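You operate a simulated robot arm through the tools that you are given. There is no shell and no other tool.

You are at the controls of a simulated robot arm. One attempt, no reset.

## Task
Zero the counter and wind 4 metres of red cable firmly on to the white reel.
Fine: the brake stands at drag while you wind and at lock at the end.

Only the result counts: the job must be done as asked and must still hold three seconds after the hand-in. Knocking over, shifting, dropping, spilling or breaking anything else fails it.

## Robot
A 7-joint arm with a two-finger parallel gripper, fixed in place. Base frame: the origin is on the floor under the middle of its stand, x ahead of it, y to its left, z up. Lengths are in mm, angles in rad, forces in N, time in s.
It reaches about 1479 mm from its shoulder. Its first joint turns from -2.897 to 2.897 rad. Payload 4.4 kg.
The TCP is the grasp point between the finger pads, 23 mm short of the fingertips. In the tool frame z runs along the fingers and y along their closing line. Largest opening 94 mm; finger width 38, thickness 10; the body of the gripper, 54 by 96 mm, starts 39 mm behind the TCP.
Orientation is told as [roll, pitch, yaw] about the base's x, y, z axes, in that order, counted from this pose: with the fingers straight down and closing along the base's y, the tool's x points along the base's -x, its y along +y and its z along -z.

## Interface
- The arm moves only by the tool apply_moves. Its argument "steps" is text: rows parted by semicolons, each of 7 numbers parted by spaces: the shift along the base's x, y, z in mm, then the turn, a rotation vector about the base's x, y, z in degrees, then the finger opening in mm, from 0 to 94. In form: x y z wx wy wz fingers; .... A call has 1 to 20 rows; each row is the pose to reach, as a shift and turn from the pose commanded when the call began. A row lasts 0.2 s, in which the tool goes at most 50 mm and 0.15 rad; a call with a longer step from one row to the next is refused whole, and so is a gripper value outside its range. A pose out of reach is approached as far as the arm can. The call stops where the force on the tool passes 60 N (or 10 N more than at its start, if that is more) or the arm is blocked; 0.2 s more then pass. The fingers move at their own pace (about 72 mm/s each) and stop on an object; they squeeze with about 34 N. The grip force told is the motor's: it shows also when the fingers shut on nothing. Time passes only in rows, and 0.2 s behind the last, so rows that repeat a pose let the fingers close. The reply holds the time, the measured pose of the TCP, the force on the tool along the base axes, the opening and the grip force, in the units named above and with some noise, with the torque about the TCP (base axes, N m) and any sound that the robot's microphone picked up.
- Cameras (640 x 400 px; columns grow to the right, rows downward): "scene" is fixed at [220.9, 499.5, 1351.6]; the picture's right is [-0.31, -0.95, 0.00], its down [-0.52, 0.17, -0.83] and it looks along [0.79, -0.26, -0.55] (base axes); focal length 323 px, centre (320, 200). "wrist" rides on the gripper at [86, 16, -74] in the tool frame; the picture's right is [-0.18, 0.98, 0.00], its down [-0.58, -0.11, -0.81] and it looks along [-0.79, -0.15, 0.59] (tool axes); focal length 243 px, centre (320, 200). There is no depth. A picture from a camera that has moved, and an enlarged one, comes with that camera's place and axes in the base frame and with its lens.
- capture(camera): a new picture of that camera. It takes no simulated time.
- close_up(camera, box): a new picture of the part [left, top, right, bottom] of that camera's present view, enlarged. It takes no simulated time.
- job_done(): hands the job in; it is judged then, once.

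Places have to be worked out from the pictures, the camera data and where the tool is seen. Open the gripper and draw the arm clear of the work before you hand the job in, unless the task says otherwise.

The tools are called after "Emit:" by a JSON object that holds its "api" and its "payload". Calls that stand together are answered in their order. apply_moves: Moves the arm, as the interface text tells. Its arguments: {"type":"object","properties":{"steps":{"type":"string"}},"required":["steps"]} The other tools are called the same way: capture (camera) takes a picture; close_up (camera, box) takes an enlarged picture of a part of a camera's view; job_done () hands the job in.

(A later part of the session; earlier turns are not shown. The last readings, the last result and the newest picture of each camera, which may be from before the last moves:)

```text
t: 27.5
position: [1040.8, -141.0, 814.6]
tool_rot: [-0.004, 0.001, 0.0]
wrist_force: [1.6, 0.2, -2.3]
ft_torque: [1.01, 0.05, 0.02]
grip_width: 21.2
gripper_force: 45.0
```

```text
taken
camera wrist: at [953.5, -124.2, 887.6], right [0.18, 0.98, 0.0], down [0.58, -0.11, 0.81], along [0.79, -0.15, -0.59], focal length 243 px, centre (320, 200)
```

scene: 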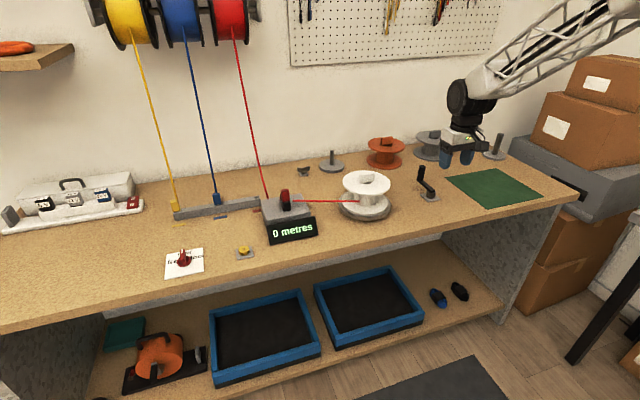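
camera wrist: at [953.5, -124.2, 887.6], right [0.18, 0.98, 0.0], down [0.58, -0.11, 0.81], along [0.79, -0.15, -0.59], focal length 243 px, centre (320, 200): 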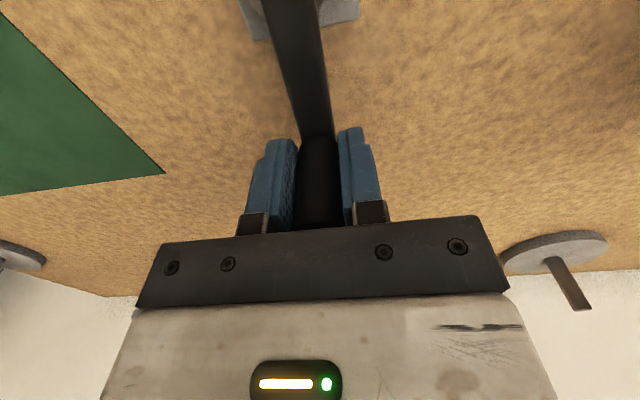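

The grip is steady at 21 mm. I test a small CCW arc of 30° about the hub, since CCW should pull the cable on at the drum's front side, and check the forces, reel and counter.

Emit:
{"api": "apply_moves", "payload": {"steps": "-0.4 7.8 0 0 0 0 0; -1.6 15.5 0 0 0 0 0; -3.6 23 0 0 0 0 0; -6.4 30.3 0 0 0 0 0; -10 37.2 0 0 0 0 0; -10 37.2 0 0 0 0 0"}}

Emit:
{"api": "capture", "payload": {"camera": "wrist"}}

Emit:
{"api": "close_up", "payload": {"camera": "scene", "box": [250, 140, 460, 250]}}

```text
t: 28.9
position: [1029.6, -103.3, 815.8]
tool_rot: [-0.003, 0.001, 0.001]
wrist_force: [23.4, 15.1, -16.7]
ft_torque: [0.93, 0.05, 0.02]
grip_width: 21.6
gripper_force: 45.4
```

```text
taken
camera wrist: at [943.1, -86.6, 888.3], right [0.18, 0.98, 0.0], down [0.58, -0.11, 0.81], along [0.79, -0.15, -0.59], focal length 243 px, centre (320, 200)
```

wrist: 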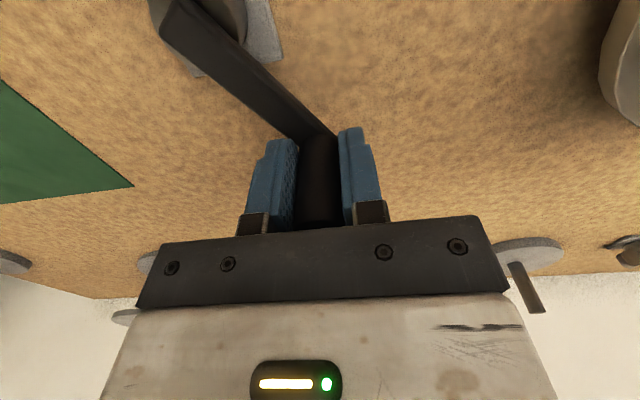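

```text
3.05 times, centred on (355, 195) of scene
camera zoom: at [220.9, 499.5, 1351.6], right [-0.31, -0.95, 0.0], down [-0.52, 0.17, -0.83], along [0.79, -0.26, -0.55], focal length 983 px, centre (213, 215)
```

zoom: 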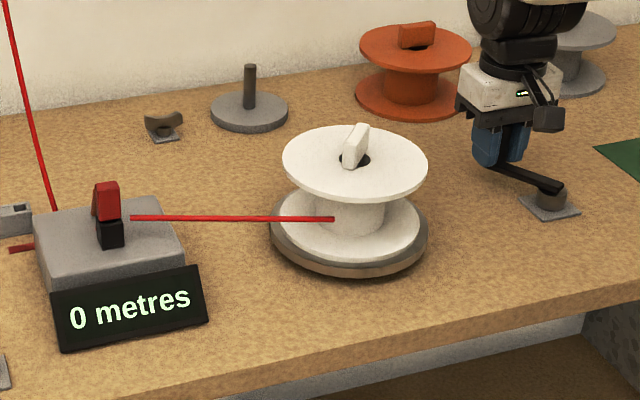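

The reel turned with the crank. The load is about 28 N radially outward, so my arc ran about 1.7 mm inside the true circle. I look closely at the reel to see which way it turned and how the cable sits.

Emit:
{"api": "close_up", "payload": {"camera": "scene", "box": [330, 160, 400, 225]}}

Emit:
{"api": "close_up", "payload": {"camera": "scene", "box": [260, 180, 340, 250]}}

```text
6.15 times, centred on (365, 192) of scene
camera zoom: at [220.9, 499.5, 1351.6], right [-0.31, -0.95, 0.0], down [-0.52, 0.17, -0.83], along [0.79, -0.26, -0.55], focal length 1985 px, centre (43, 246)
```

zoom: 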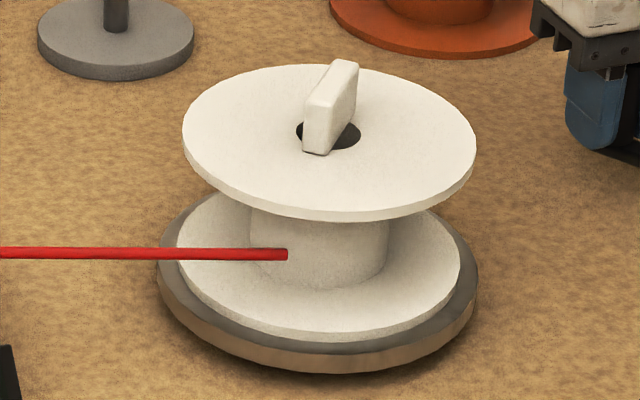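

```text
5.71 times, centred on (300, 215) of scene
camera zoom: at [220.9, 499.5, 1351.6], right [-0.31, -0.95, 0.0], down [-0.52, 0.17, -0.83], along [0.79, -0.26, -0.55], focal length 1843 px, centre (434, 114)
```

zoom: 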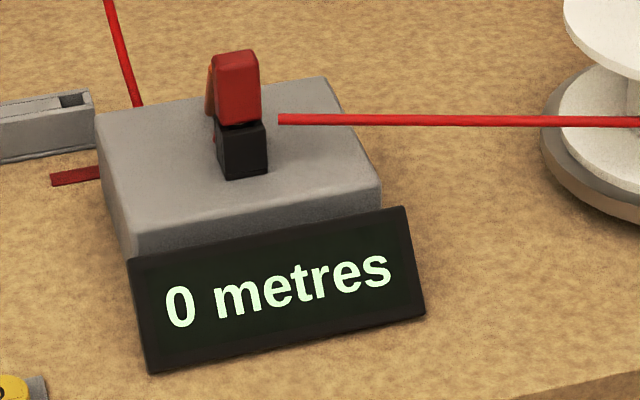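

The reel turned CCW (about +48° for 30° of crank), with the cable taut on the front side, which is the winding direction. I fit the circle centre at about (966.4, -137.8) with R≈74.5 in tool readings, and continue to 96° on the corrected arc.

Emit:
{"api": "apply_moves", "payload": {"steps": "1.2 0.6 0 0 0 0 0; -4.1 9.8 0 0 0 0 0; -14.5 21.4 0 0 0 0 0; -27.1 30.5 0 0 0 0 0; -41.4 36.9 0 0 0 0 0; -56.6 40.1 0 0 0 0 0; -56.6 40.1 0 0 0 0 0"}}

Emit:
{"api": "close_up", "payload": {"camera": "scene", "box": [250, 140, 460, 250]}}

Emit:
{"api": "capture", "payload": {"camera": "wrist"}}

```text
t: 29.9
position: [1006.2, -79.1, 814.9]
tool_rot: [-0.004, 0.001, -0.003]
wrist_force: [-10.5, -16.9, 2.1]
ft_torque: [1.06, 0.15, 0.02]
grip_width: 21.4
gripper_force: 45.1
stopped in row 4: the force on the tool passed its limit at 64 N (the readings are from after the stop); the commanded pose is now the measured one
```

```text
3.05 times, centred on (355, 195) of scene
camera zoom: at [220.9, 499.5, 1351.6], right [-0.31, -0.95, 0.0], down [-0.52, 0.17, -0.83], along [0.79, -0.26, -0.55], focal length 983 px, centre (213, 215)
```

zoom: 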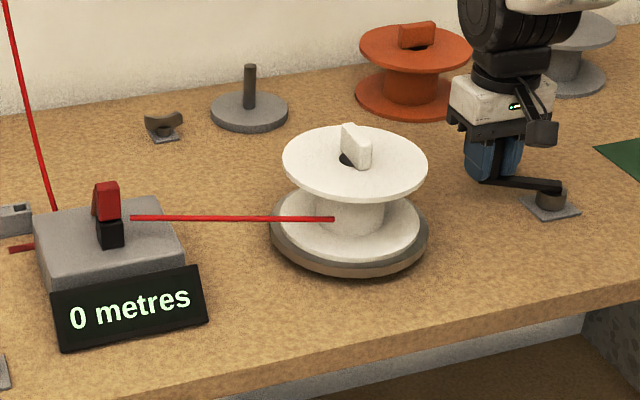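

```text
taken
camera wrist: at [919.8, -62.7, 888.3], right [0.19, 0.98, -0.01], down [0.58, -0.11, 0.81], along [0.79, -0.15, -0.59], focal length 243 px, centre (320, 200)
```

wrist: 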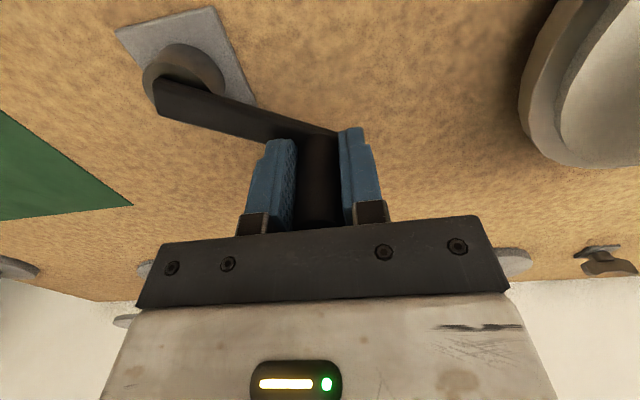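

The force limit tripped because my fitted circle was off. Refitting through the three measured tool poses gives R≈72.8 with its centre about 72.8 mm straight behind the first grip point. The handle is now at θ≈57°, so I continue to 110° on the corrected circle.

Emit:
{"api": "apply_moves", "payload": {"steps": "-2.7 1.4 0 0 0 0 0; -8.2 4.6 0 0 0 0 0; -14.2 7 0 0 0 0 0; -20.3 8.9 0 0 0 0 0; -26.5 10.3 0 0 0 0 0; -32.8 11.1 0 0 0 0 0; -39.1 11.4 0 0 0 0 0; -45.4 11.1 0 0 0 0 0; -51.7 10.3 0 0 0 0 0; -51.7 10.3 0 0 0 0 0"}}

Emit:
{"api": "capture", "payload": {"camera": "wrist"}}

Emit:
{"api": "close_up", "payload": {"camera": "scene", "box": [250, 140, 460, 250]}}

```text
t: 31.3
position: [975.6, -69.5, 816.5]
tool_rot: [-0.008, -0.003, -0.006]
wrist_force: [-0.6, -12.8, 0.1]
ft_torque: [1.14, 0.14, -0.03]
grip_width: 21.5
gripper_force: 44.9
stopped in row 7: the force on the tool passed its limit at 62 N (the readings are from after the stop); the commanded pose is now the measured one
```

```text
taken
camera wrist: at [888.8, -52.7, 888.2], right [0.19, 0.98, -0.01], down [0.58, -0.11, 0.81], along [0.79, -0.16, -0.59], focal length 243 px, centre (320, 200)
```

wrist: 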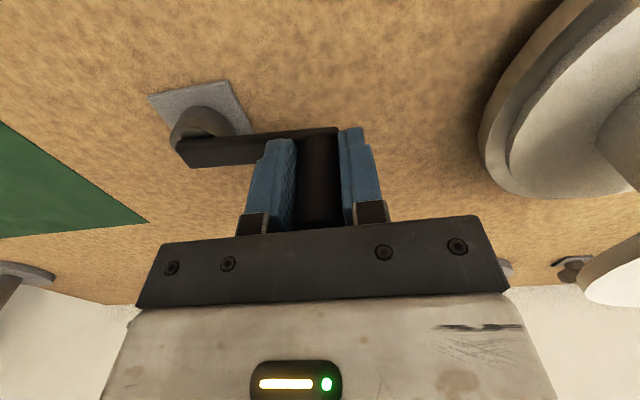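

```text
3.05 times, centred on (355, 195) of scene
camera zoom: at [220.9, 499.5, 1351.6], right [-0.31, -0.95, 0.0], down [-0.52, 0.17, -0.83], along [0.79, -0.26, -0.55], focal length 983 px, centre (213, 215)
```

zoom: 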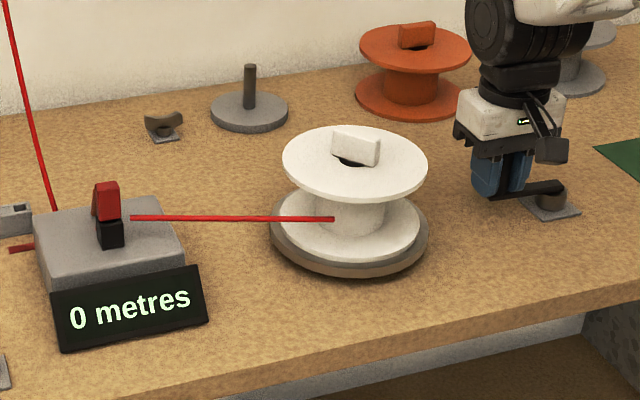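

Fitting four measured poses now gives the centre (969.3, -138.6) and R≈70, which agrees with the camera estimate of the hub. The crank is at θ≈85.5°. I continue slowly to 141° on that circle.

Emit:
{"api": "apply_moves", "payload": {"steps": "0 -0.3 0 0 0 0 0; -9.2 -0.2 0 0 0 0 0; -18.8 -1.4 0 0 0 0 0; -28.2 -3.9 0 0 0 0 0; -37.2 -7.7 0 0 0 0 0; -45.5 -12.7 0 0 0 0 0; -53.1 -18.8 0 0 0 0 0; -59.7 -25.9 0 0 0 0 0; -59.7 -25.9 0 0 0 0 0"}}

Emit:
{"api": "capture", "payload": {"camera": "wrist"}}

Emit:
{"api": "close_up", "payload": {"camera": "scene", "box": [250, 140, 460, 250]}}

```text
t: 33.3
position: [915.9, -97.0, 815.8]
tool_rot: [-0.007, -0.001, -0.004]
wrist_force: [19.0, -14.5, 4.5]
ft_torque: [1.17, -0.11, -0.01]
grip_width: 21.5
gripper_force: 44.9
```

```text
taken
camera wrist: at [828.8, -78.8, 888.1], right [0.19, 0.98, -0.01], down [0.58, -0.11, 0.81], along [0.79, -0.16, -0.59], focal length 243 px, centre (320, 200)
```

wrist: 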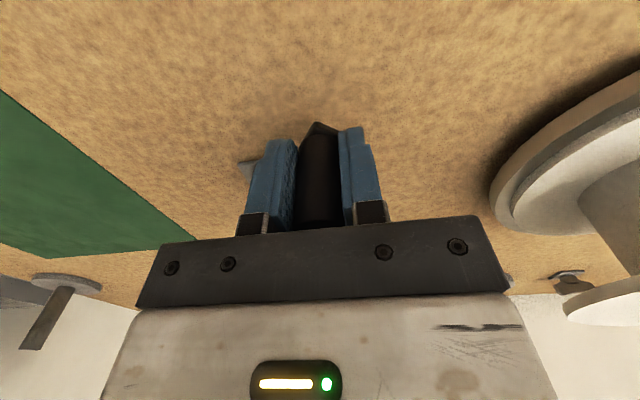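

```text
3.05 times, centred on (355, 195) of scene
camera zoom: at [220.9, 499.5, 1351.6], right [-0.31, -0.95, 0.0], down [-0.52, 0.17, -0.83], along [0.79, -0.26, -0.55], focal length 983 px, centre (213, 215)
```

zoom: 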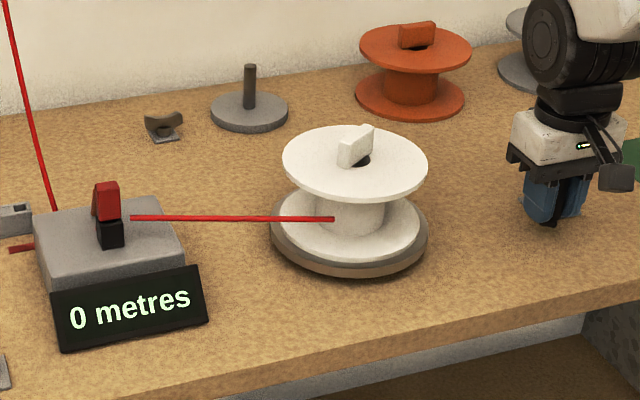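

The load is 24 N inward at θ≈141°, so I refine to centre (970.2, -138.4) and R≈69.4. I continue to θ=230°.

Emit:
{"api": "apply_moves", "payload": {"steps": "0.8 -0.6 0 0 0 0 0; -5 -9.1 0 0 0 0 0; -10.1 -20.1 0 0 0 0 0; -13.2 -31.8 0 0 0 0 0; -14.3 -43.8 0 0 0 0 0; -13.2 -55.8 0 0 0 0 0; -10.1 -67.5 0 0 0 0 0; -5 -78.5 0 0 0 0 0; 1.9 -88.4 0 0 0 0 0; 10.5 -97 0 0 0 0 0; 10.5 -97 0 0 0 0 0"}}

Emit:
{"api": "capture", "payload": {"camera": "wrist"}}

Emit:
{"api": "close_up", "payload": {"camera": "scene", "box": [250, 140, 460, 250]}}

```text
t: 35.4
position: [917.9, -185.0, 815.4]
tool_rot: [-0.007, -0.001, -0.004]
wrist_force: [-11.8, -9.9, 8.7]
ft_torque: [1.11, -0.19, -0.02]
grip_width: 21.6
gripper_force: 45.1
stopped in row 10: the force on the tool passed its limit at 61 N (the readings are from after the stop); the commanded pose is now the measured one
```

```text
taken
camera wrist: at [831.1, -168.7, 888.2], right [0.19, 0.98, -0.01], down [0.58, -0.11, 0.81], along [0.79, -0.16, -0.59], focal length 243 px, centre (320, 200)
```

wrist: 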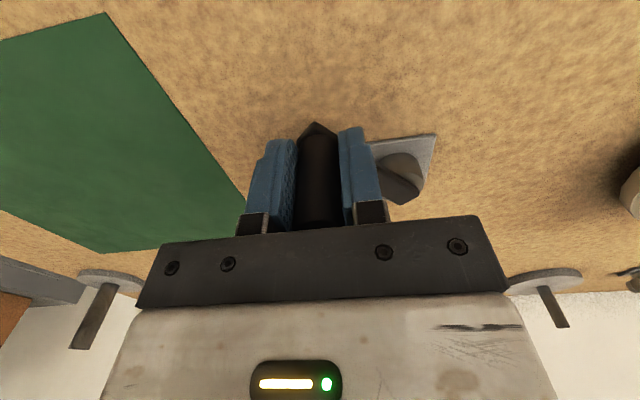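

```text
3.05 times, centred on (355, 195) of scene
camera zoom: at [220.9, 499.5, 1351.6], right [-0.31, -0.95, 0.0], down [-0.52, 0.17, -0.83], along [0.79, -0.26, -0.55], focal length 983 px, centre (213, 215)
```

zoom: 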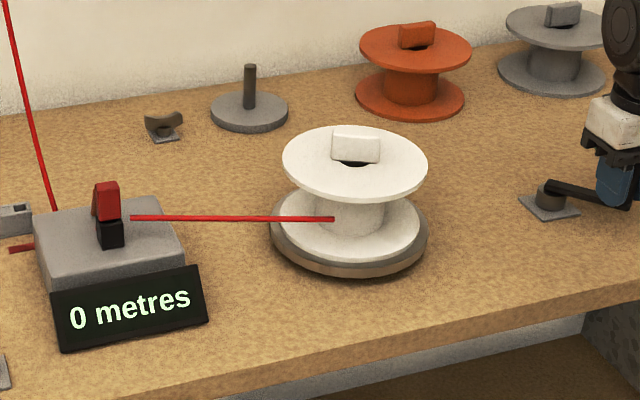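

The load is 15 N outward at θ≈221°. Least squares over all six poses gives centre (970.0, -139.5) and R=70, with about 1 mm residuals. I continue through θ=330°.

Emit:
{"api": "apply_moves", "payload": {"steps": "0 0 0 0 0 0 0; 7.9 -8.4 0 0 0 0 0; 17.9 -15.4 0 0 0 0 0; 29 -20.6 0 0 0 0 0; 40.7 -23.7 0 0 0 0 0; 52.9 -24.8 0 0 0 0 0; 65.1 -23.7 0 0 0 0 0; 76.8 -20.6 0 0 0 0 0; 87.9 -15.4 0 0 0 0 0; 97.9 -8.4 0 0 0 0 0; 106.5 0.2 0 0 0 0 0; 113.5 10.2 0 0 0 0 0; 113.5 10.2 0 0 0 0 0"}}

Emit:
{"api": "capture", "payload": {"camera": "wrist"}}

Emit:
{"api": "close_up", "payload": {"camera": "scene", "box": [250, 140, 460, 250]}}

```text
t: 38.2
position: [1032.3, -173.1, 814.8]
tool_rot: [-0.007, 0.0, -0.006]
wrist_force: [-40.5, 22.5, 21.9]
ft_torque: [1.09, 0.15, 0.01]
grip_width: 21.5
gripper_force: 44.8
```

```text
taken
camera wrist: at [944.9, -156.5, 888.2], right [0.19, 0.98, -0.01], down [0.58, -0.11, 0.81], along [0.79, -0.16, -0.59], focal length 243 px, centre (320, 200)
```

wrist: 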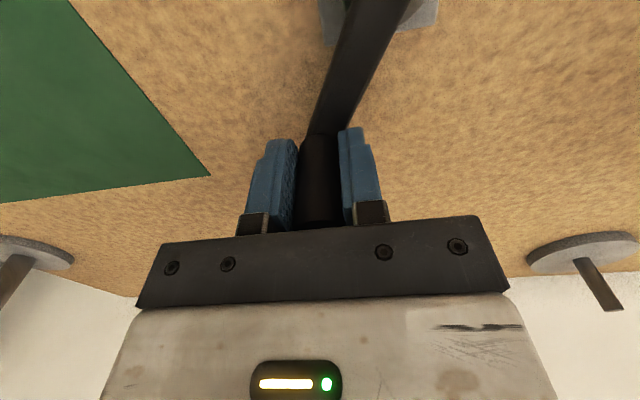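

```text
3.05 times, centred on (355, 195) of scene
camera zoom: at [220.9, 499.5, 1351.6], right [-0.31, -0.95, 0.0], down [-0.52, 0.17, -0.83], along [0.79, -0.26, -0.55], focal length 983 px, centre (213, 215)
```

zoom: 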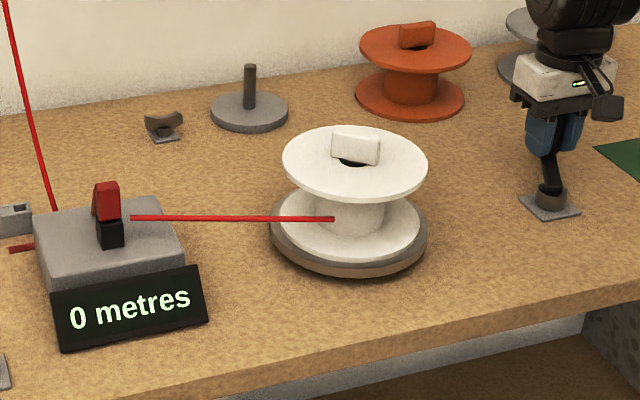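

The tangential load is under 1 N, so the crank turns very easily and only the radial misfit loads the arm. I loosen the squeeze by commanding an opening just under the handle diameter, so radial errors can slip, and read the forces.

Emit:
{"api": "apply_moves", "payload": {"steps": "0 0 0 0 0 0 23; 0 0 0 0 0 0 23; 0 0 0 0 0 0 21; 0 0 0 0 0 0 21; 0 0 0 0 0 0 21"}}

Emit:
{"api": "close_up", "payload": {"camera": "wrist", "box": [220, 0, 480, 240]}}

```text
t: 39.4
position: [1032.3, -175.1, 815.5]
tool_rot: [-0.007, 0.0, -0.005]
wrist_force: [6.4, -3.3, 13.4]
ft_torque: [0.23, 0.01, -0.06]
grip_width: 22.0
gripper_force: 1.1
```

```text
1.67 times, centred on (350, 120) of wrist
camera zoom: at [945.6, -157.8, 887.9], right [0.19, 0.98, -0.01], down [0.58, -0.11, 0.81], along [0.79, -0.16, -0.59], focal length 404 px, centre (270, 333)
```

zoom: 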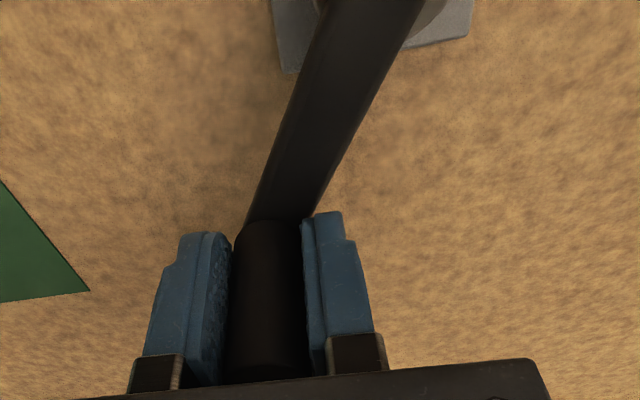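

At cmd 21 the squeeze is only about 1 N, so squeeze scales with commanded closing. There is 13 N of upward load, so the fingertips probably brush the crank arm. I raise 4 mm, use a medium squeeze (cmd 11), and continue around.

Emit:
{"api": "apply_moves", "payload": {"steps": "0 0 4 0 0 0 18; 0 0 4 0 0 0 11; 5 12.7 4 0 0 0 11; 8 27 4 0 0 0 11; 8 41.6 4 0 0 0 11; 5 55.9 4 0 0 0 11; -1 69.3 4 0 0 0 11; -9.6 81.1 4 0 0 0 11; -20.5 90.9 4 0 0 0 11; -33.1 98.2 4 0 0 0 11; -47 102.8 4 0 0 0 11; -61.6 104.3 4 0 0 0 11; -61.6 104.3 4 0 0 0 11"}}

Emit:
{"api": "capture", "payload": {"camera": "wrist"}}

Emit:
{"api": "close_up", "payload": {"camera": "scene", "box": [250, 140, 460, 250]}}

```text
t: 40.5
position: [1039.6, -140.1, 816.2]
tool_rot: [-0.006, 0.004, -0.005]
wrist_force: [21.9, 1.1, -10.8]
ft_torque: [0.92, -0.23, -0.02]
grip_width: 20.3
gripper_force: 44.7
stopped in row 5: the force on the tool passed its limit at 62 N (the readings are from after the stop); the commanded pose is now the measured one
```

```text
taken
camera wrist: at [953.3, -123.4, 888.4], right [0.19, 0.98, -0.01], down [0.58, -0.11, 0.81], along [0.79, -0.16, -0.59], focal length 243 px, centre (320, 200)
```

wrist: 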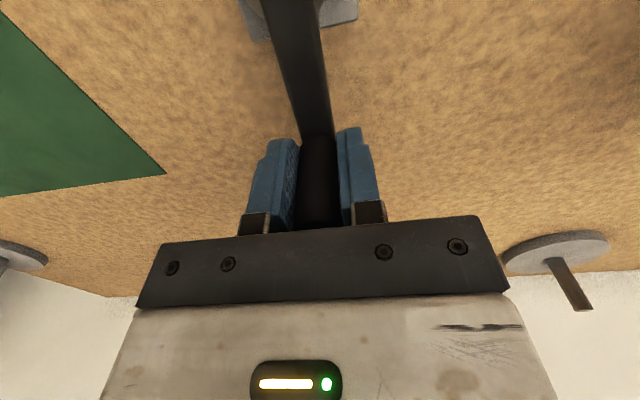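

```text
3.05 times, centred on (355, 195) of scene
camera zoom: at [220.9, 499.5, 1351.6], right [-0.31, -0.95, 0.0], down [-0.52, 0.17, -0.83], along [0.79, -0.26, -0.55], focal length 983 px, centre (213, 215)
```

zoom: 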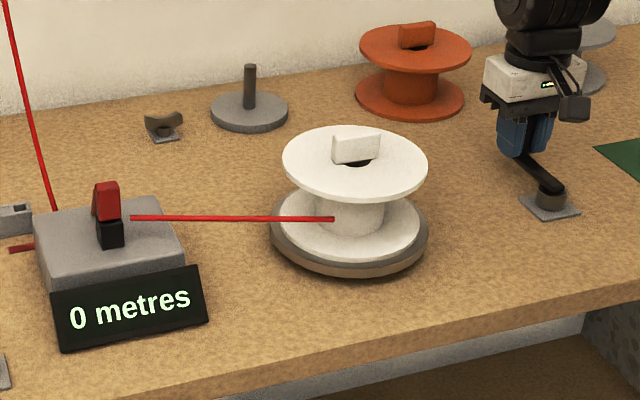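

The medium squeeze was actually full force and pinned the tool vertically while it tried to rise. Now at θ≈0 after one full turn, I open, raise 4 mm freely, then close lightly to find a gentle squeeze.

Emit:
{"api": "apply_moves", "payload": {"steps": "0 0 0 0 0 0 27; 0 0 0 0 0 0 27; 0 0 2 0 0 0 27; 0 0 4 0 0 0 27; 0 0 4 0 0 0 27; 0 0 4 0 0 0 27"}}

Emit:
{"api": "apply_moves", "payload": {"steps": "0 0 0 0 0 0 20; 0 0 0 0 0 0 20; 0 0 0 0 0 0 20; 0 0 0 0 0 0 20"}}

Emit:
{"api": "capture", "payload": {"camera": "wrist"}}

```text
t: 41.9
position: [1039.2, -141.3, 820.3]
tool_rot: [-0.007, 0.004, -0.005]
wrist_force: [-1.1, 0.0, -0.2]
ft_torque: [0.0, 0.04, -0.01]
grip_width: 27.0
gripper_force: 0.0
```

```text
t: 42.9
position: [1038.5, -140.3, 820.9]
tool_rot: [-0.007, 0.002, -0.006]
wrist_force: [0.8, 0.0, 0.1]
ft_torque: [0.03, -0.04, -0.01]
grip_width: 20.7
gripper_force: 1.3
```

```text
taken
camera wrist: at [952.7, -123.7, 894.1], right [0.19, 0.98, -0.01], down [0.58, -0.11, 0.81], along [0.79, -0.16, -0.59], focal length 243 px, centre (320, 200)
```

wrist: 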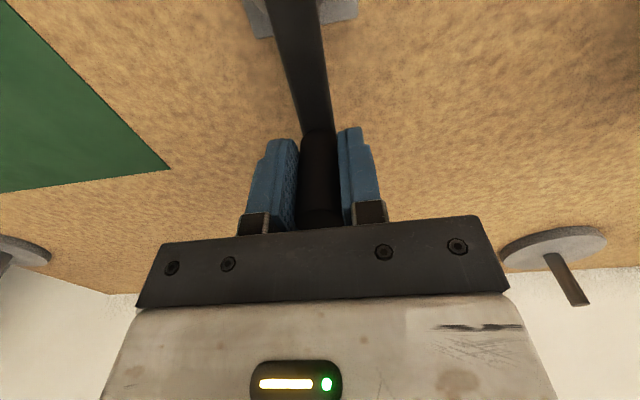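

Emit:
{"api": "apply_moves", "payload": {"steps": "0 0 0 0 0 0 17; 0 0 0 0 0 0 17; 0 0 0 0 0 0 17"}}

```text
t: 43.7
position: [1041.0, -141.1, 819.8]
tool_rot: [-0.009, 0.003, -0.005]
wrist_force: [0.3, -0.3, -0.2]
ft_torque: [0.79, -0.12, -0.01]
grip_width: 19.8
gripper_force: 45.0
```

Emit:
{"api": "apply_moves", "payload": {"steps": "0 0 0 0 0 0 22; 0 0 0 0 0 0 19.2; 0 0 0 0 0 0 19.2; 0 0 0 0 0 0 19.2; 0 0 0 0 0 0 19.2"}}

```text
t: 44.9
position: [1038.6, -140.8, 821.5]
tool_rot: [-0.006, 0.003, -0.007]
wrist_force: [-0.1, 0.3, 0.5]
ft_torque: [0.24, -0.11, 0.04]
grip_width: 20.1
gripper_force: 8.2
```

An 8 N squeeze at cmd 19.2 should be enough, given the tiny crank load. I now sweep a half turn at 15°/row on the fitted circle with this light grip.

Emit:
{"api": "apply_moves", "payload": {"steps": "-2.4 18.3 0 0 0 0 19.2; -9.4 35.2 0 0 0 0 19.2; -20.5 49.7 0 0 0 0 19.2; -35 60.8 0 0 0 0 19.2; -51.9 67.8 0 0 0 0 19.2; -70 70.2 0 0 0 0 19.2; -70 70.2 0 0 0 0 19.2"}}

Emit:
{"api": "capture", "payload": {"camera": "wrist"}}

Emit:
{"api": "close_up", "payload": {"camera": "scene", "box": [250, 140, 460, 250]}}

```text
t: 46.5
position: [973.0, -69.4, 820.8]
tool_rot: [-0.005, 0.002, -0.002]
wrist_force: [1.2, 23.8, 8.7]
ft_torque: [0.64, -0.19, 0.1]
grip_width: 20.1
gripper_force: 45.3
```

```text
taken
camera wrist: at [885.5, -52.9, 893.6], right [0.19, 0.98, -0.01], down [0.58, -0.11, 0.81], along [0.79, -0.15, -0.59], focal length 243 px, centre (320, 200)
```

wrist: 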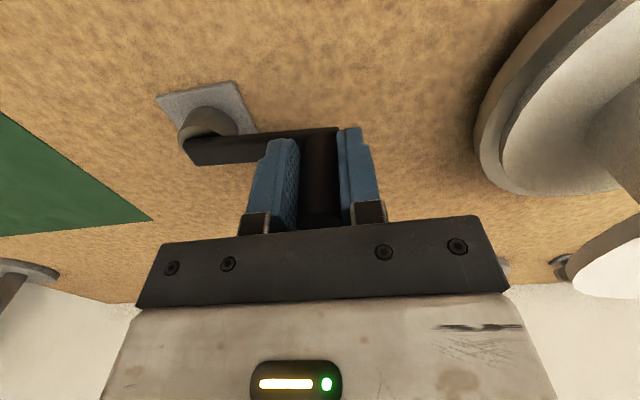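

```text
3.05 times, centred on (355, 195) of scene
camera zoom: at [220.9, 499.5, 1351.6], right [-0.31, -0.95, 0.0], down [-0.52, 0.17, -0.83], along [0.79, -0.26, -0.55], focal length 983 px, centre (213, 215)
```

zoom: 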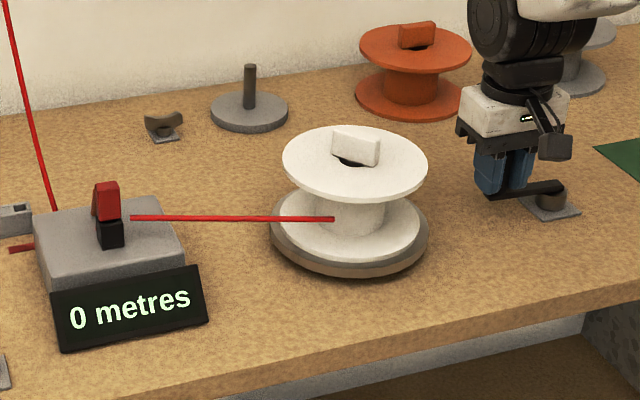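

Refitting all poses without force corrections gives an excellent circle: centre (969.5, -138.6) and R=70, with residuals ≤0.3 mm. I continue from θ=90° to 360° in one sweep.

Emit:
{"api": "apply_moves", "payload": {"steps": "0 0.7 0 0 0 0 19.2; -18.1 -1.7 0 0 0 0 19.2; -35 -8.7 0 0 0 0 19.2; -49.5 -19.8 0 0 0 0 19.2; -60.6 -34.3 0 0 0 0 19.2; -67.6 -51.2 0 0 0 0 19.2; -70 -69.3 0 0 0 0 19.2; -67.6 -87.4 0 0 0 0 19.2; -60.6 -104.3 0 0 0 0 19.2; -49.5 -118.8 0 0 0 0 19.2; -35 -129.9 0 0 0 0 19.2; -18.1 -136.9 0 0 0 0 19.2; 0 -139.3 0 0 0 0 19.2; 18.1 -136.9 0 0 0 0 19.2; 35 -129.9 0 0 0 0 19.2; 49.5 -118.8 0 0 0 0 19.2; 60.6 -104.3 0 0 0 0 19.2; 67.6 -87.4 0 0 0 0 19.2; 70 -69.3 0 0 0 0 19.2; 70 -69.3 0 0 0 0 19.2"}}

Emit:
{"api": "capture", "payload": {"camera": "wrist"}}

Emit:
{"api": "close_up", "payload": {"camera": "scene", "box": [250, 140, 460, 250]}}

```text
t: 50.7
position: [1039.2, -140.2, 820.3]
tool_rot: [-0.007, 0.004, -0.005]
wrist_force: [-0.1, -0.4, 0.7]
ft_torque: [-0.01, -0.04, 0.01]
grip_width: 19.2
gripper_force: 0.0
```

```text
taken
camera wrist: at [952.2, -123.3, 893.3], right [0.19, 0.98, -0.01], down [0.58, -0.11, 0.81], along [0.79, -0.16, -0.59], focal length 243 px, centre (320, 200)
```

wrist: 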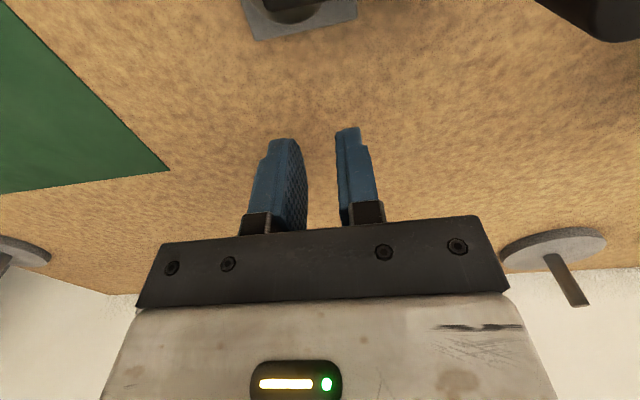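

```text
3.05 times, centred on (355, 195) of scene
camera zoom: at [220.9, 499.5, 1351.6], right [-0.31, -0.95, 0.0], down [-0.52, 0.17, -0.83], along [0.79, -0.26, -0.55], focal length 983 px, centre (213, 215)
```

zoom: 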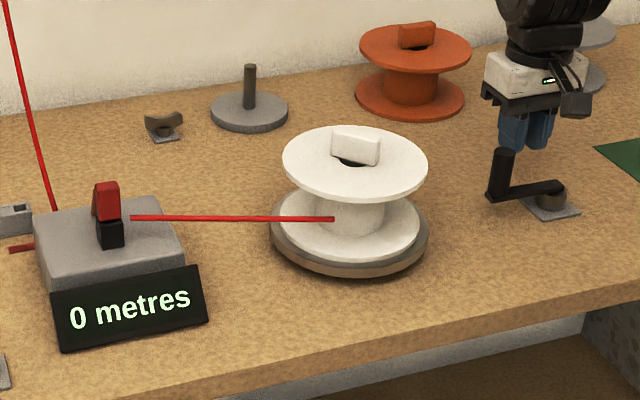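

The light grip let the handle slip out near θ≈97°, and the tool made the rest of the loop empty without touching anything. Since the crank load is tiny, I switch to pushing the handle from behind with the closed fingers, which tolerates radial errors. I push CCW from here and check.

Emit:
{"api": "apply_moves", "payload": {"steps": "0.8 0 0 0 0 0 0; -1.6 18.1 0 0 0 0 0; -8.6 35 0 0 0 0 0; -19.7 49.5 0 0 0 0 0; -34.2 60.6 0 0 0 0 0; -51.1 67.6 0 0 0 0 0; -69.2 70 0 0 0 0 0; -87.3 67.6 0 0 0 0 0; -104.2 60.6 0 0 0 0 0; -118.7 49.5 0 0 0 0 0; -118.7 49.5 0 0 0 0 0"}}

Emit:
{"api": "capture", "payload": {"camera": "wrist"}}

Emit:
{"api": "close_up", "payload": {"camera": "scene", "box": [250, 140, 460, 250]}}

```text
t: 53.1
position: [921.9, -87.5, 820.2]
tool_rot: [-0.006, 0.005, -0.005]
wrist_force: [0.0, 0.7, -0.2]
ft_torque: [0.0, -0.01, -0.01]
grip_width: 0.2
gripper_force: 34.0
```

```text
taken
camera wrist: at [834.3, -70.5, 893.2], right [0.19, 0.98, -0.01], down [0.58, -0.11, 0.81], along [0.79, -0.16, -0.59], focal length 243 px, centre (320, 200)
```

wrist: 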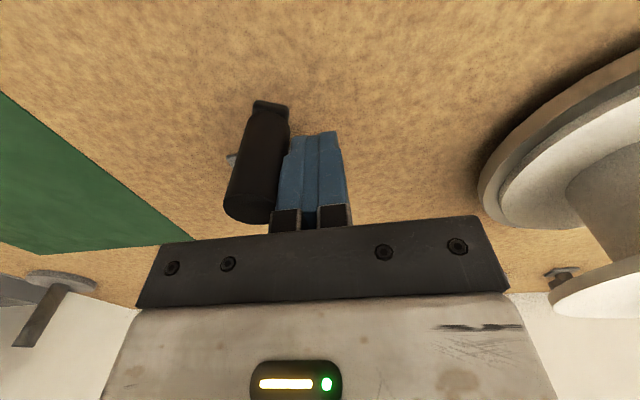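

```text
3.05 times, centred on (355, 195) of scene
camera zoom: at [220.9, 499.5, 1351.6], right [-0.31, -0.95, 0.0], down [-0.52, 0.17, -0.83], along [0.79, -0.26, -0.55], focal length 983 px, centre (213, 215)
```

zoom: 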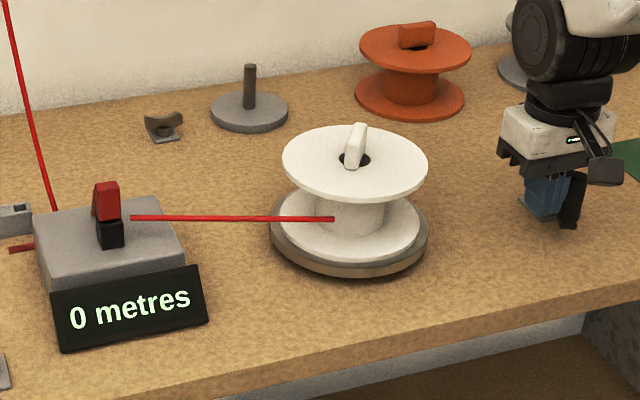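

Pushing works with essentially zero force: the handle leads the fingers by about 20°. I now push one full turn per call, starting and ending at tool angle 135°.

Emit:
{"api": "apply_moves", "payload": {"steps": "-12.9 -17.7 0 0 0 0 0; -19.6 -38.6 0 0 0 0 0; -19.6 -60.4 0 0 0 0 0; -12.9 -81.3 0 0 0 0 0; 0 -99 0 0 0 0 0; 17.7 -111.9 0 0 0 0 0; 38.6 -118.6 0 0 0 0 0; 60.4 -118.6 0 0 0 0 0; 81.3 -111.9 0 0 0 0 0; 99 -99 0 0 0 0 0; 111.9 -81.3 0 0 0 0 0; 118.6 -60.4 0 0 0 0 0; 118.6 -38.6 0 0 0 0 0; 111.9 -17.7 0 0 0 0 0; 99 0 0 0 0 0 0; 81.3 12.9 0 0 0 0 0; 60.4 19.6 0 0 0 0 0; 38.6 19.6 0 0 0 0 0; 17.7 12.9 0 0 0 0 0; 0 0 0 0 0 0 0"}}

Emit:
{"api": "capture", "payload": {"camera": "wrist"}}

Emit:
{"api": "close_up", "payload": {"camera": "scene", "box": [250, 140, 460, 250]}}

```text
t: 57.3
position: [920.0, -90.3, 818.7]
tool_rot: [-0.007, 0.003, -0.005]
wrist_force: [0.7, 0.2, 1.1]
ft_torque: [0.03, 0.0, 0.01]
grip_width: 0.0
gripper_force: 34.7
```

```text
taken
camera wrist: at [833.6, -73.1, 892.1], right [0.19, 0.98, -0.01], down [0.58, -0.11, 0.81], along [0.79, -0.16, -0.59], focal length 243 px, centre (320, 200)
```

wrist: 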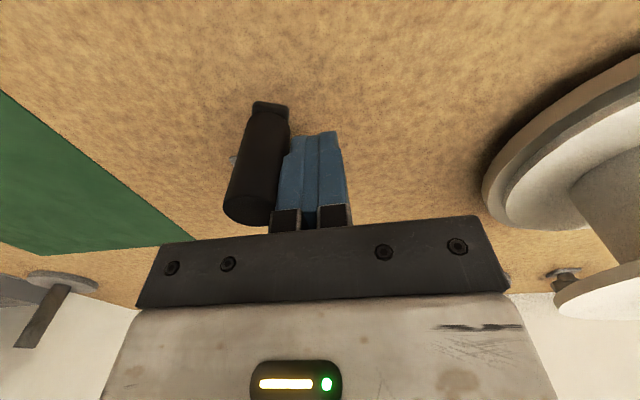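

```text
3.05 times, centred on (355, 195) of scene
camera zoom: at [220.9, 499.5, 1351.6], right [-0.31, -0.95, 0.0], down [-0.52, 0.17, -0.83], along [0.79, -0.26, -0.55], focal length 983 px, centre (213, 215)
```

zoom: 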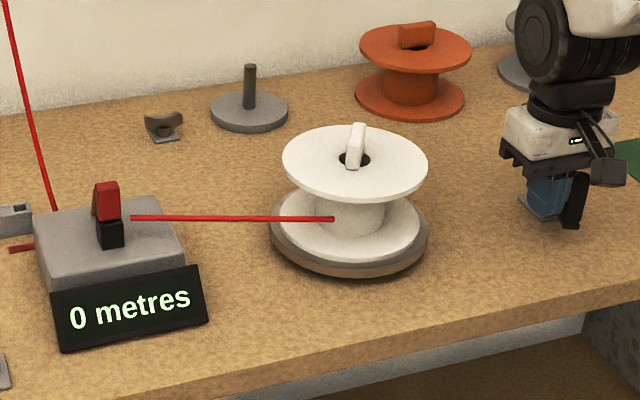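

Emit:
{"api": "close_up", "payload": {"camera": "scene", "box": [330, 160, 400, 225]}}

Emit:
{"api": "close_up", "payload": {"camera": "scene", "box": [150, 160, 350, 285]}}

Emit:
{"api": "capture", "payload": {"camera": "scene"}}

```text
6.15 times, centred on (365, 192) of scene
camera zoom: at [220.9, 499.5, 1351.6], right [-0.31, -0.95, 0.0], down [-0.52, 0.17, -0.83], along [0.79, -0.26, -0.55], focal length 1985 px, centre (43, 246)
```

zoom: 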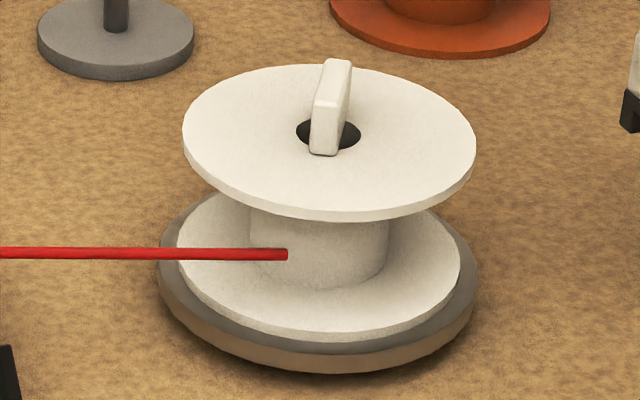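

```text
3.20 times, centred on (250, 222) of scene
camera zoom: at [220.9, 499.5, 1351.6], right [-0.31, -0.95, 0.0], down [-0.52, 0.17, -0.83], along [0.79, -0.26, -0.55], focal length 1032 px, centre (544, 128)
```

zoom: 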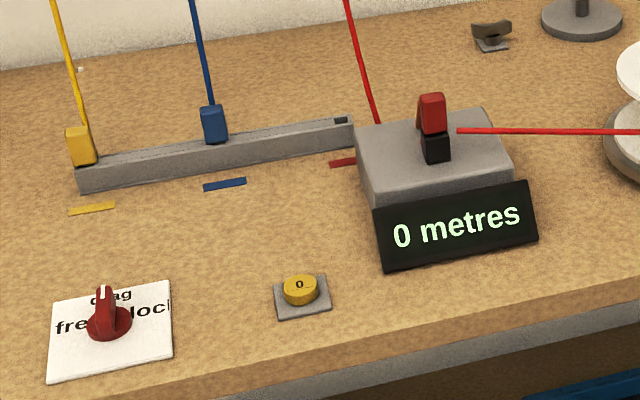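

```text
taken
```

scene: 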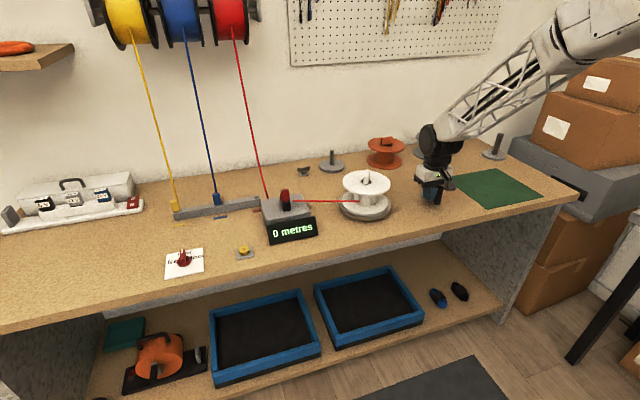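

The gear ratio is 1.5 (reel per crank). By my drum estimate, 2.4 crank turns should give about 0.8 m, so a whole-metre display at 0 is still plausible. I push another full turn and check whether it reaches 1.

Emit:
{"api": "apply_moves", "payload": {"steps": "-12.9 -17.7 0 0 0 0 0; -19.6 -38.6 0 0 0 0 0; -19.6 -60.4 0 0 0 0 0; -12.9 -81.3 0 0 0 0 0; 0 -99 0 0 0 0 0; 17.7 -111.9 0 0 0 0 0; 38.6 -118.6 0 0 0 0 0; 60.4 -118.6 0 0 0 0 0; 81.3 -111.9 0 0 0 0 0; 99 -99 0 0 0 0 0; 111.9 -81.3 0 0 0 0 0; 118.6 -60.4 0 0 0 0 0; 118.6 -38.6 0 0 0 0 0; 111.9 -17.7 0 0 0 0 0; 99 0 0 0 0 0 0; 81.3 12.9 0 0 0 0 0; 60.4 19.6 0 0 0 0 0; 38.6 19.6 0 0 0 0 0; 17.7 12.9 0 0 0 0 0; 0 0 0 0 0 0 0"}}

Emit:
{"api": "close_up", "payload": {"camera": "scene", "box": [250, 140, 460, 250]}}

Emit:
{"api": "close_up", "payload": {"camera": "scene", "box": [330, 160, 400, 225]}}

Emit:
{"api": "capture", "payload": {"camera": "wrist"}}

```text
t: 61.5
position: [922.6, -88.0, 820.1]
tool_rot: [-0.007, 0.003, -0.004]
wrist_force: [0.4, 0.9, 1.0]
ft_torque: [-0.02, 0.02, -0.03]
grip_width: 0.0
gripper_force: 34.1
```

```text
3.05 times, centred on (355, 195) of scene
camera zoom: at [220.9, 499.5, 1351.6], right [-0.31, -0.95, 0.0], down [-0.52, 0.17, -0.83], along [0.79, -0.26, -0.55], focal length 983 px, centre (213, 215)
```

zoom: 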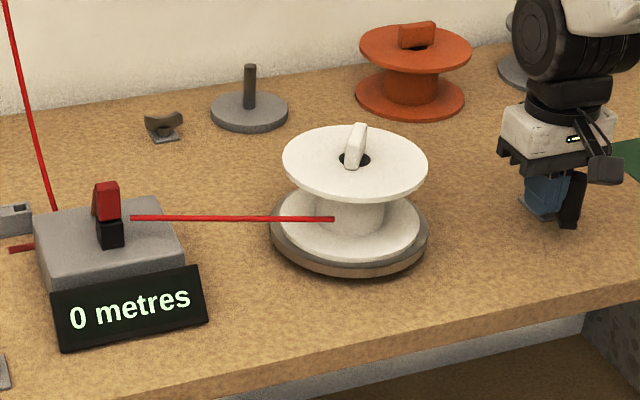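

```text
6.15 times, centred on (365, 192) of scene
camera zoom: at [220.9, 499.5, 1351.6], right [-0.31, -0.95, 0.0], down [-0.52, 0.17, -0.83], along [0.79, -0.26, -0.55], focal length 1985 px, centre (43, 246)
```

zoom: 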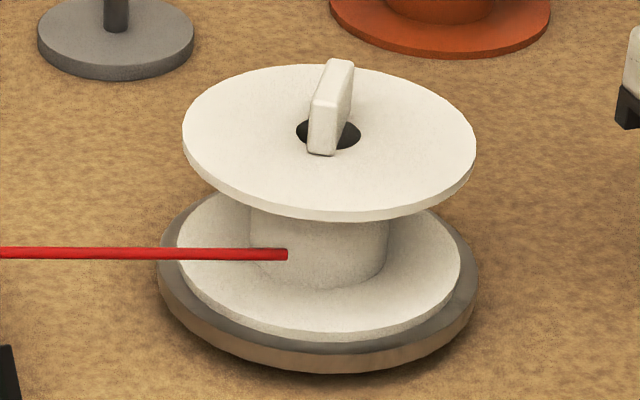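

```text
taken
camera wrist: at [835.5, -71.2, 893.3], right [0.19, 0.98, -0.01], down [0.58, -0.11, 0.81], along [0.79, -0.16, -0.59], focal length 243 px, centre (320, 200)
```

wrist: 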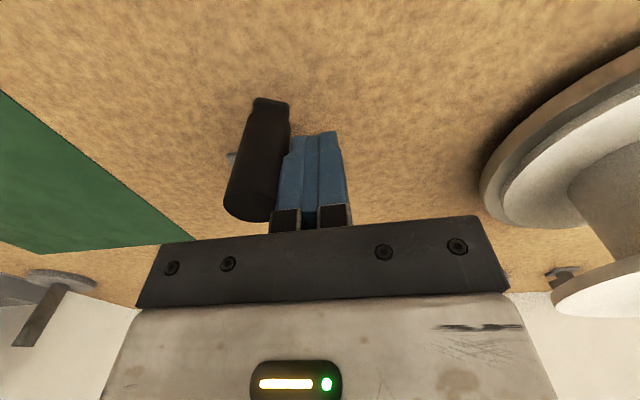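

The display is still 0 after about 3.4 turns. My drum radius is uncertain (30 mm would give 0.97 m), so I push another half turn before judging.

Emit:
{"api": "apply_moves", "payload": {"steps": "-12.9 -17.7 0 0 0 0 0; -19.6 -38.6 0 0 0 0 0; -19.6 -60.4 0 0 0 0 0; -12.9 -81.3 0 0 0 0 0; 0 -99 0 0 0 0 0; 17.7 -111.9 0 0 0 0 0; 38.6 -118.6 0 0 0 0 0; 60.4 -118.6 0 0 0 0 0; 81.3 -111.9 0 0 0 0 0; 99 -99 0 0 0 0 0; 111.9 -81.3 0 0 0 0 0; 111.9 -81.3 0 0 0 0 0"}}

Emit:
{"api": "close_up", "payload": {"camera": "scene", "box": [250, 140, 460, 250]}}

Emit:
{"api": "capture", "payload": {"camera": "wrist"}}

```text
t: 64.1
position: [1032.8, -170.8, 817.8]
tool_rot: [-0.006, 0.004, -0.006]
wrist_force: [1.6, -1.0, 0.8]
ft_torque: [0.05, 0.01, -0.02]
grip_width: 0.0
gripper_force: 33.6
```

```text
3.05 times, centred on (355, 195) of scene
camera zoom: at [220.9, 499.5, 1351.6], right [-0.31, -0.95, 0.0], down [-0.52, 0.17, -0.83], along [0.79, -0.26, -0.55], focal length 983 px, centre (213, 215)
```

zoom: 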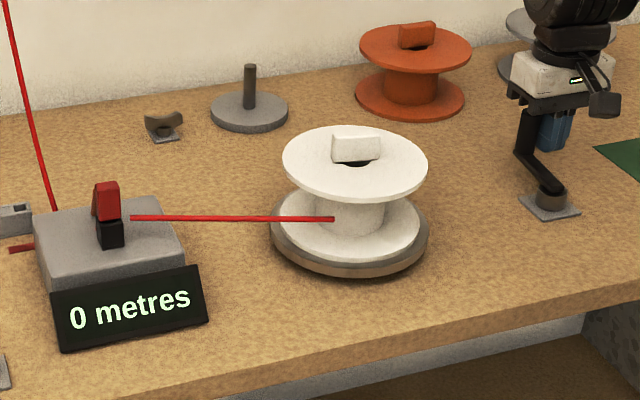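

```text
taken
camera wrist: at [946.7, -153.6, 891.5], right [0.19, 0.98, -0.01], down [0.58, -0.11, 0.81], along [0.79, -0.16, -0.59], focal length 243 px, centre (320, 200)
```

wrist: 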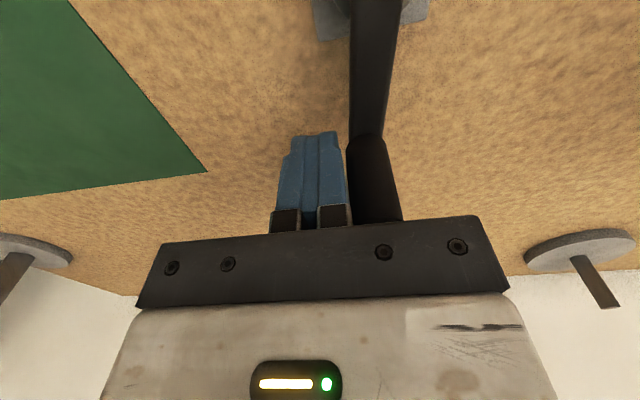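

After about 4 crank turns the counter hasn't moved and no red shows on the drum. Before turning any further I want a close look at how the cable meets the drum, so I lift clear and view the reel from the front with the wrist camera.

Emit:
{"api": "apply_moves", "payload": {"steps": "3 -6 0 0 0 0 0; 3 -6 45 0 0 0 0; 3 -6 90 0 0 0 0; -10 10 130 0 0 0 0; -40 45 150 0 0 0 0; -70 80 150 0 0 0 0; -100 115 150 0 0 0 0; -130 150 140 0 0 0 0; -160 185 130 0 0 0 0; -190 220 120 0 0 0 0; -210 250 110 0 0 0 0; -230 280 100 0 0 0 0; -230 280 100 0 0 0 0"}}

Emit:
{"api": "capture", "payload": {"camera": "wrist"}}

Emit:
{"api": "capture", "payload": {"camera": "scene"}}

```text
refused: row 5 steps farther than a row can; nothing moved
```

```text
taken
camera wrist: at [946.7, -153.6, 891.5], right [0.19, 0.98, -0.01], down [0.58, -0.11, 0.81], along [0.79, -0.16, -0.59], focal length 243 px, centre (320, 200)
```

wrist: 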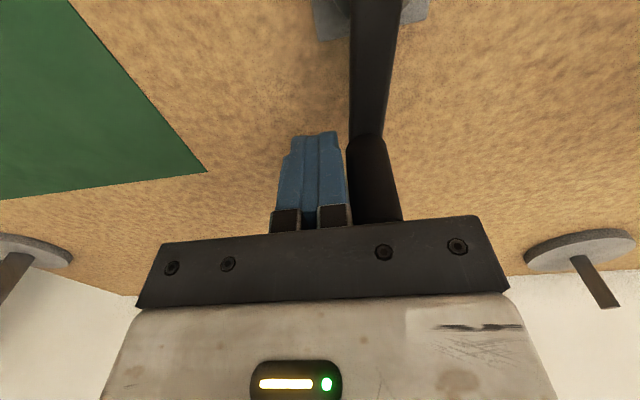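

```text
taken
```

scene: 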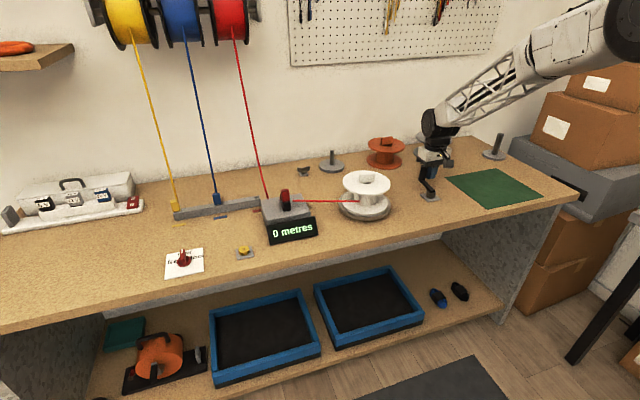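

One step was too long, so I redo the same retreat and viewing move with shorter steps.

Emit:
{"api": "apply_moves", "payload": {"steps": "3 -6 0 0 0 0 0; 3 -6 42 0 0 0 0; 3 -6 84 0 0 0 0; 0 0 126 0 0 0 0; -28 30 140 0 0 0 0; -56 62 145 0 0 0 0; -84 96 145 0 0 0 0; -112 130 142 0 0 0 0; -140 164 138 0 0 0 0; -168 198 130 0 0 0 0; -196 230 120 0 0 0 0; -222 262 110 0 0 0 0; -230 280 105 0 0 0 0; -230 280 105 0 0 0 0"}}

Emit:
{"api": "capture", "payload": {"camera": "wrist"}}

Emit:
{"api": "capture", "payload": {"camera": "scene"}}

```text
t: 67.1
position: [801.2, 108.7, 924.1]
tool_rot: [-0.007, 0.004, -0.003]
wrist_force: [0.5, 0.2, 0.8]
ft_torque: [0.02, 0.0, -0.01]
grip_width: 0.0
gripper_force: 34.2
```

```text
taken
camera wrist: at [714.3, 125.7, 997.9], right [0.19, 0.98, -0.01], down [0.58, -0.11, 0.81], along [0.79, -0.16, -0.59], focal length 243 px, centre (320, 200)
```

wrist: 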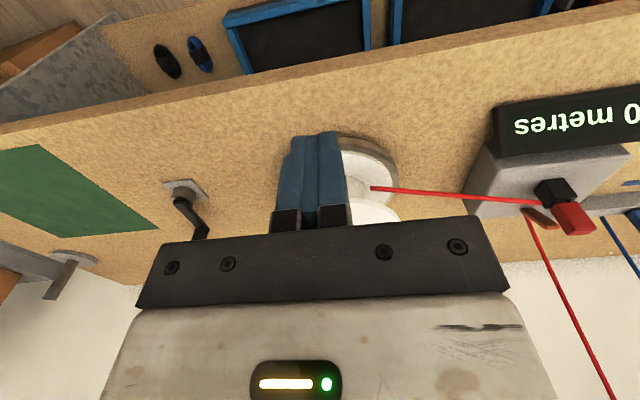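

```text
taken
```

scene: 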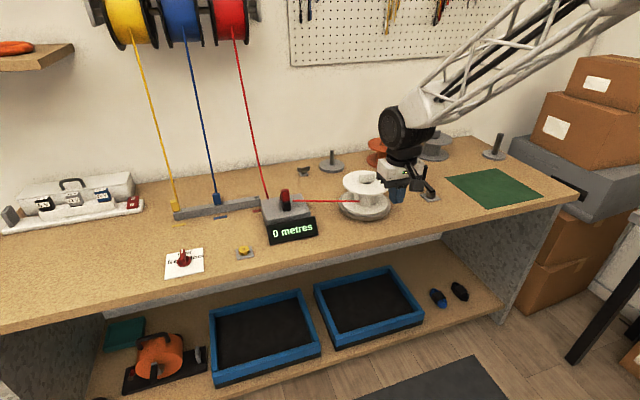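

I open the fingers and shift left so the reel and cable appear unobstructed.

Emit:
{"api": "apply_moves", "payload": {"steps": "0 30 0 0 0 0 94; 0 60 0 0 0 0 94; 0 60 0 0 0 0 94; 0 60 0 0 0 0 94"}}

Emit:
{"api": "capture", "payload": {"camera": "wrist"}}

Emit:
{"api": "close_up", "payload": {"camera": "wrist", "box": [220, 100, 420, 240]}}

Emit:
{"api": "close_up", "payload": {"camera": "wrist", "box": [380, 80, 600, 240]}}

```text
t: 68.1
position: [804.2, 167.5, 925.2]
tool_rot: [-0.007, 0.002, -0.005]
wrist_force: [-0.5, -0.2, -0.1]
ft_torque: [0.0, -0.04, 0.03]
grip_width: 94.1
gripper_force: 0.0
```

```text
taken
camera wrist: at [717.1, 184.7, 999.2], right [0.19, 0.98, -0.01], down [0.58, -0.11, 0.81], along [0.79, -0.16, -0.59], focal length 243 px, centre (320, 200)
```

wrist: 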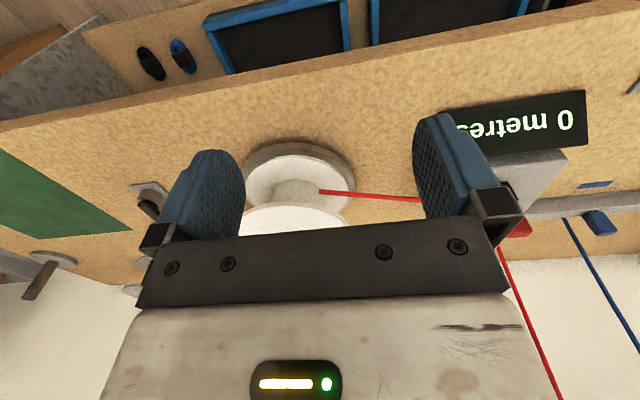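

```text
2.86 times, centred on (320, 170) of wrist
camera zoom: at [717.1, 184.7, 999.2], right [0.19, 0.98, -0.01], down [0.58, -0.11, 0.81], along [0.79, -0.16, -0.59], focal length 693 px, centre (320, 286)
```

zoom: 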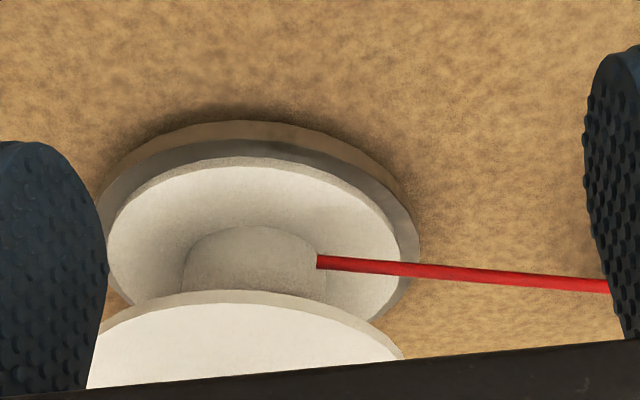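

```text
2.50 times, centred on (490, 160) of wrist
camera zoom: at [717.1, 184.7, 999.2], right [0.19, 0.98, -0.01], down [0.58, -0.11, 0.81], along [0.79, -0.16, -0.59], focal length 606 px, centre (-105, 300)
```

zoom: 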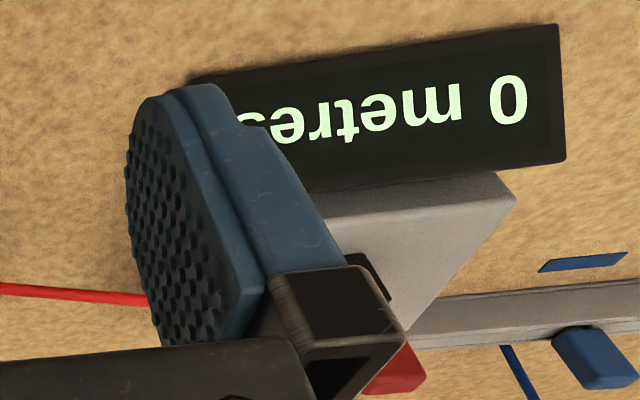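

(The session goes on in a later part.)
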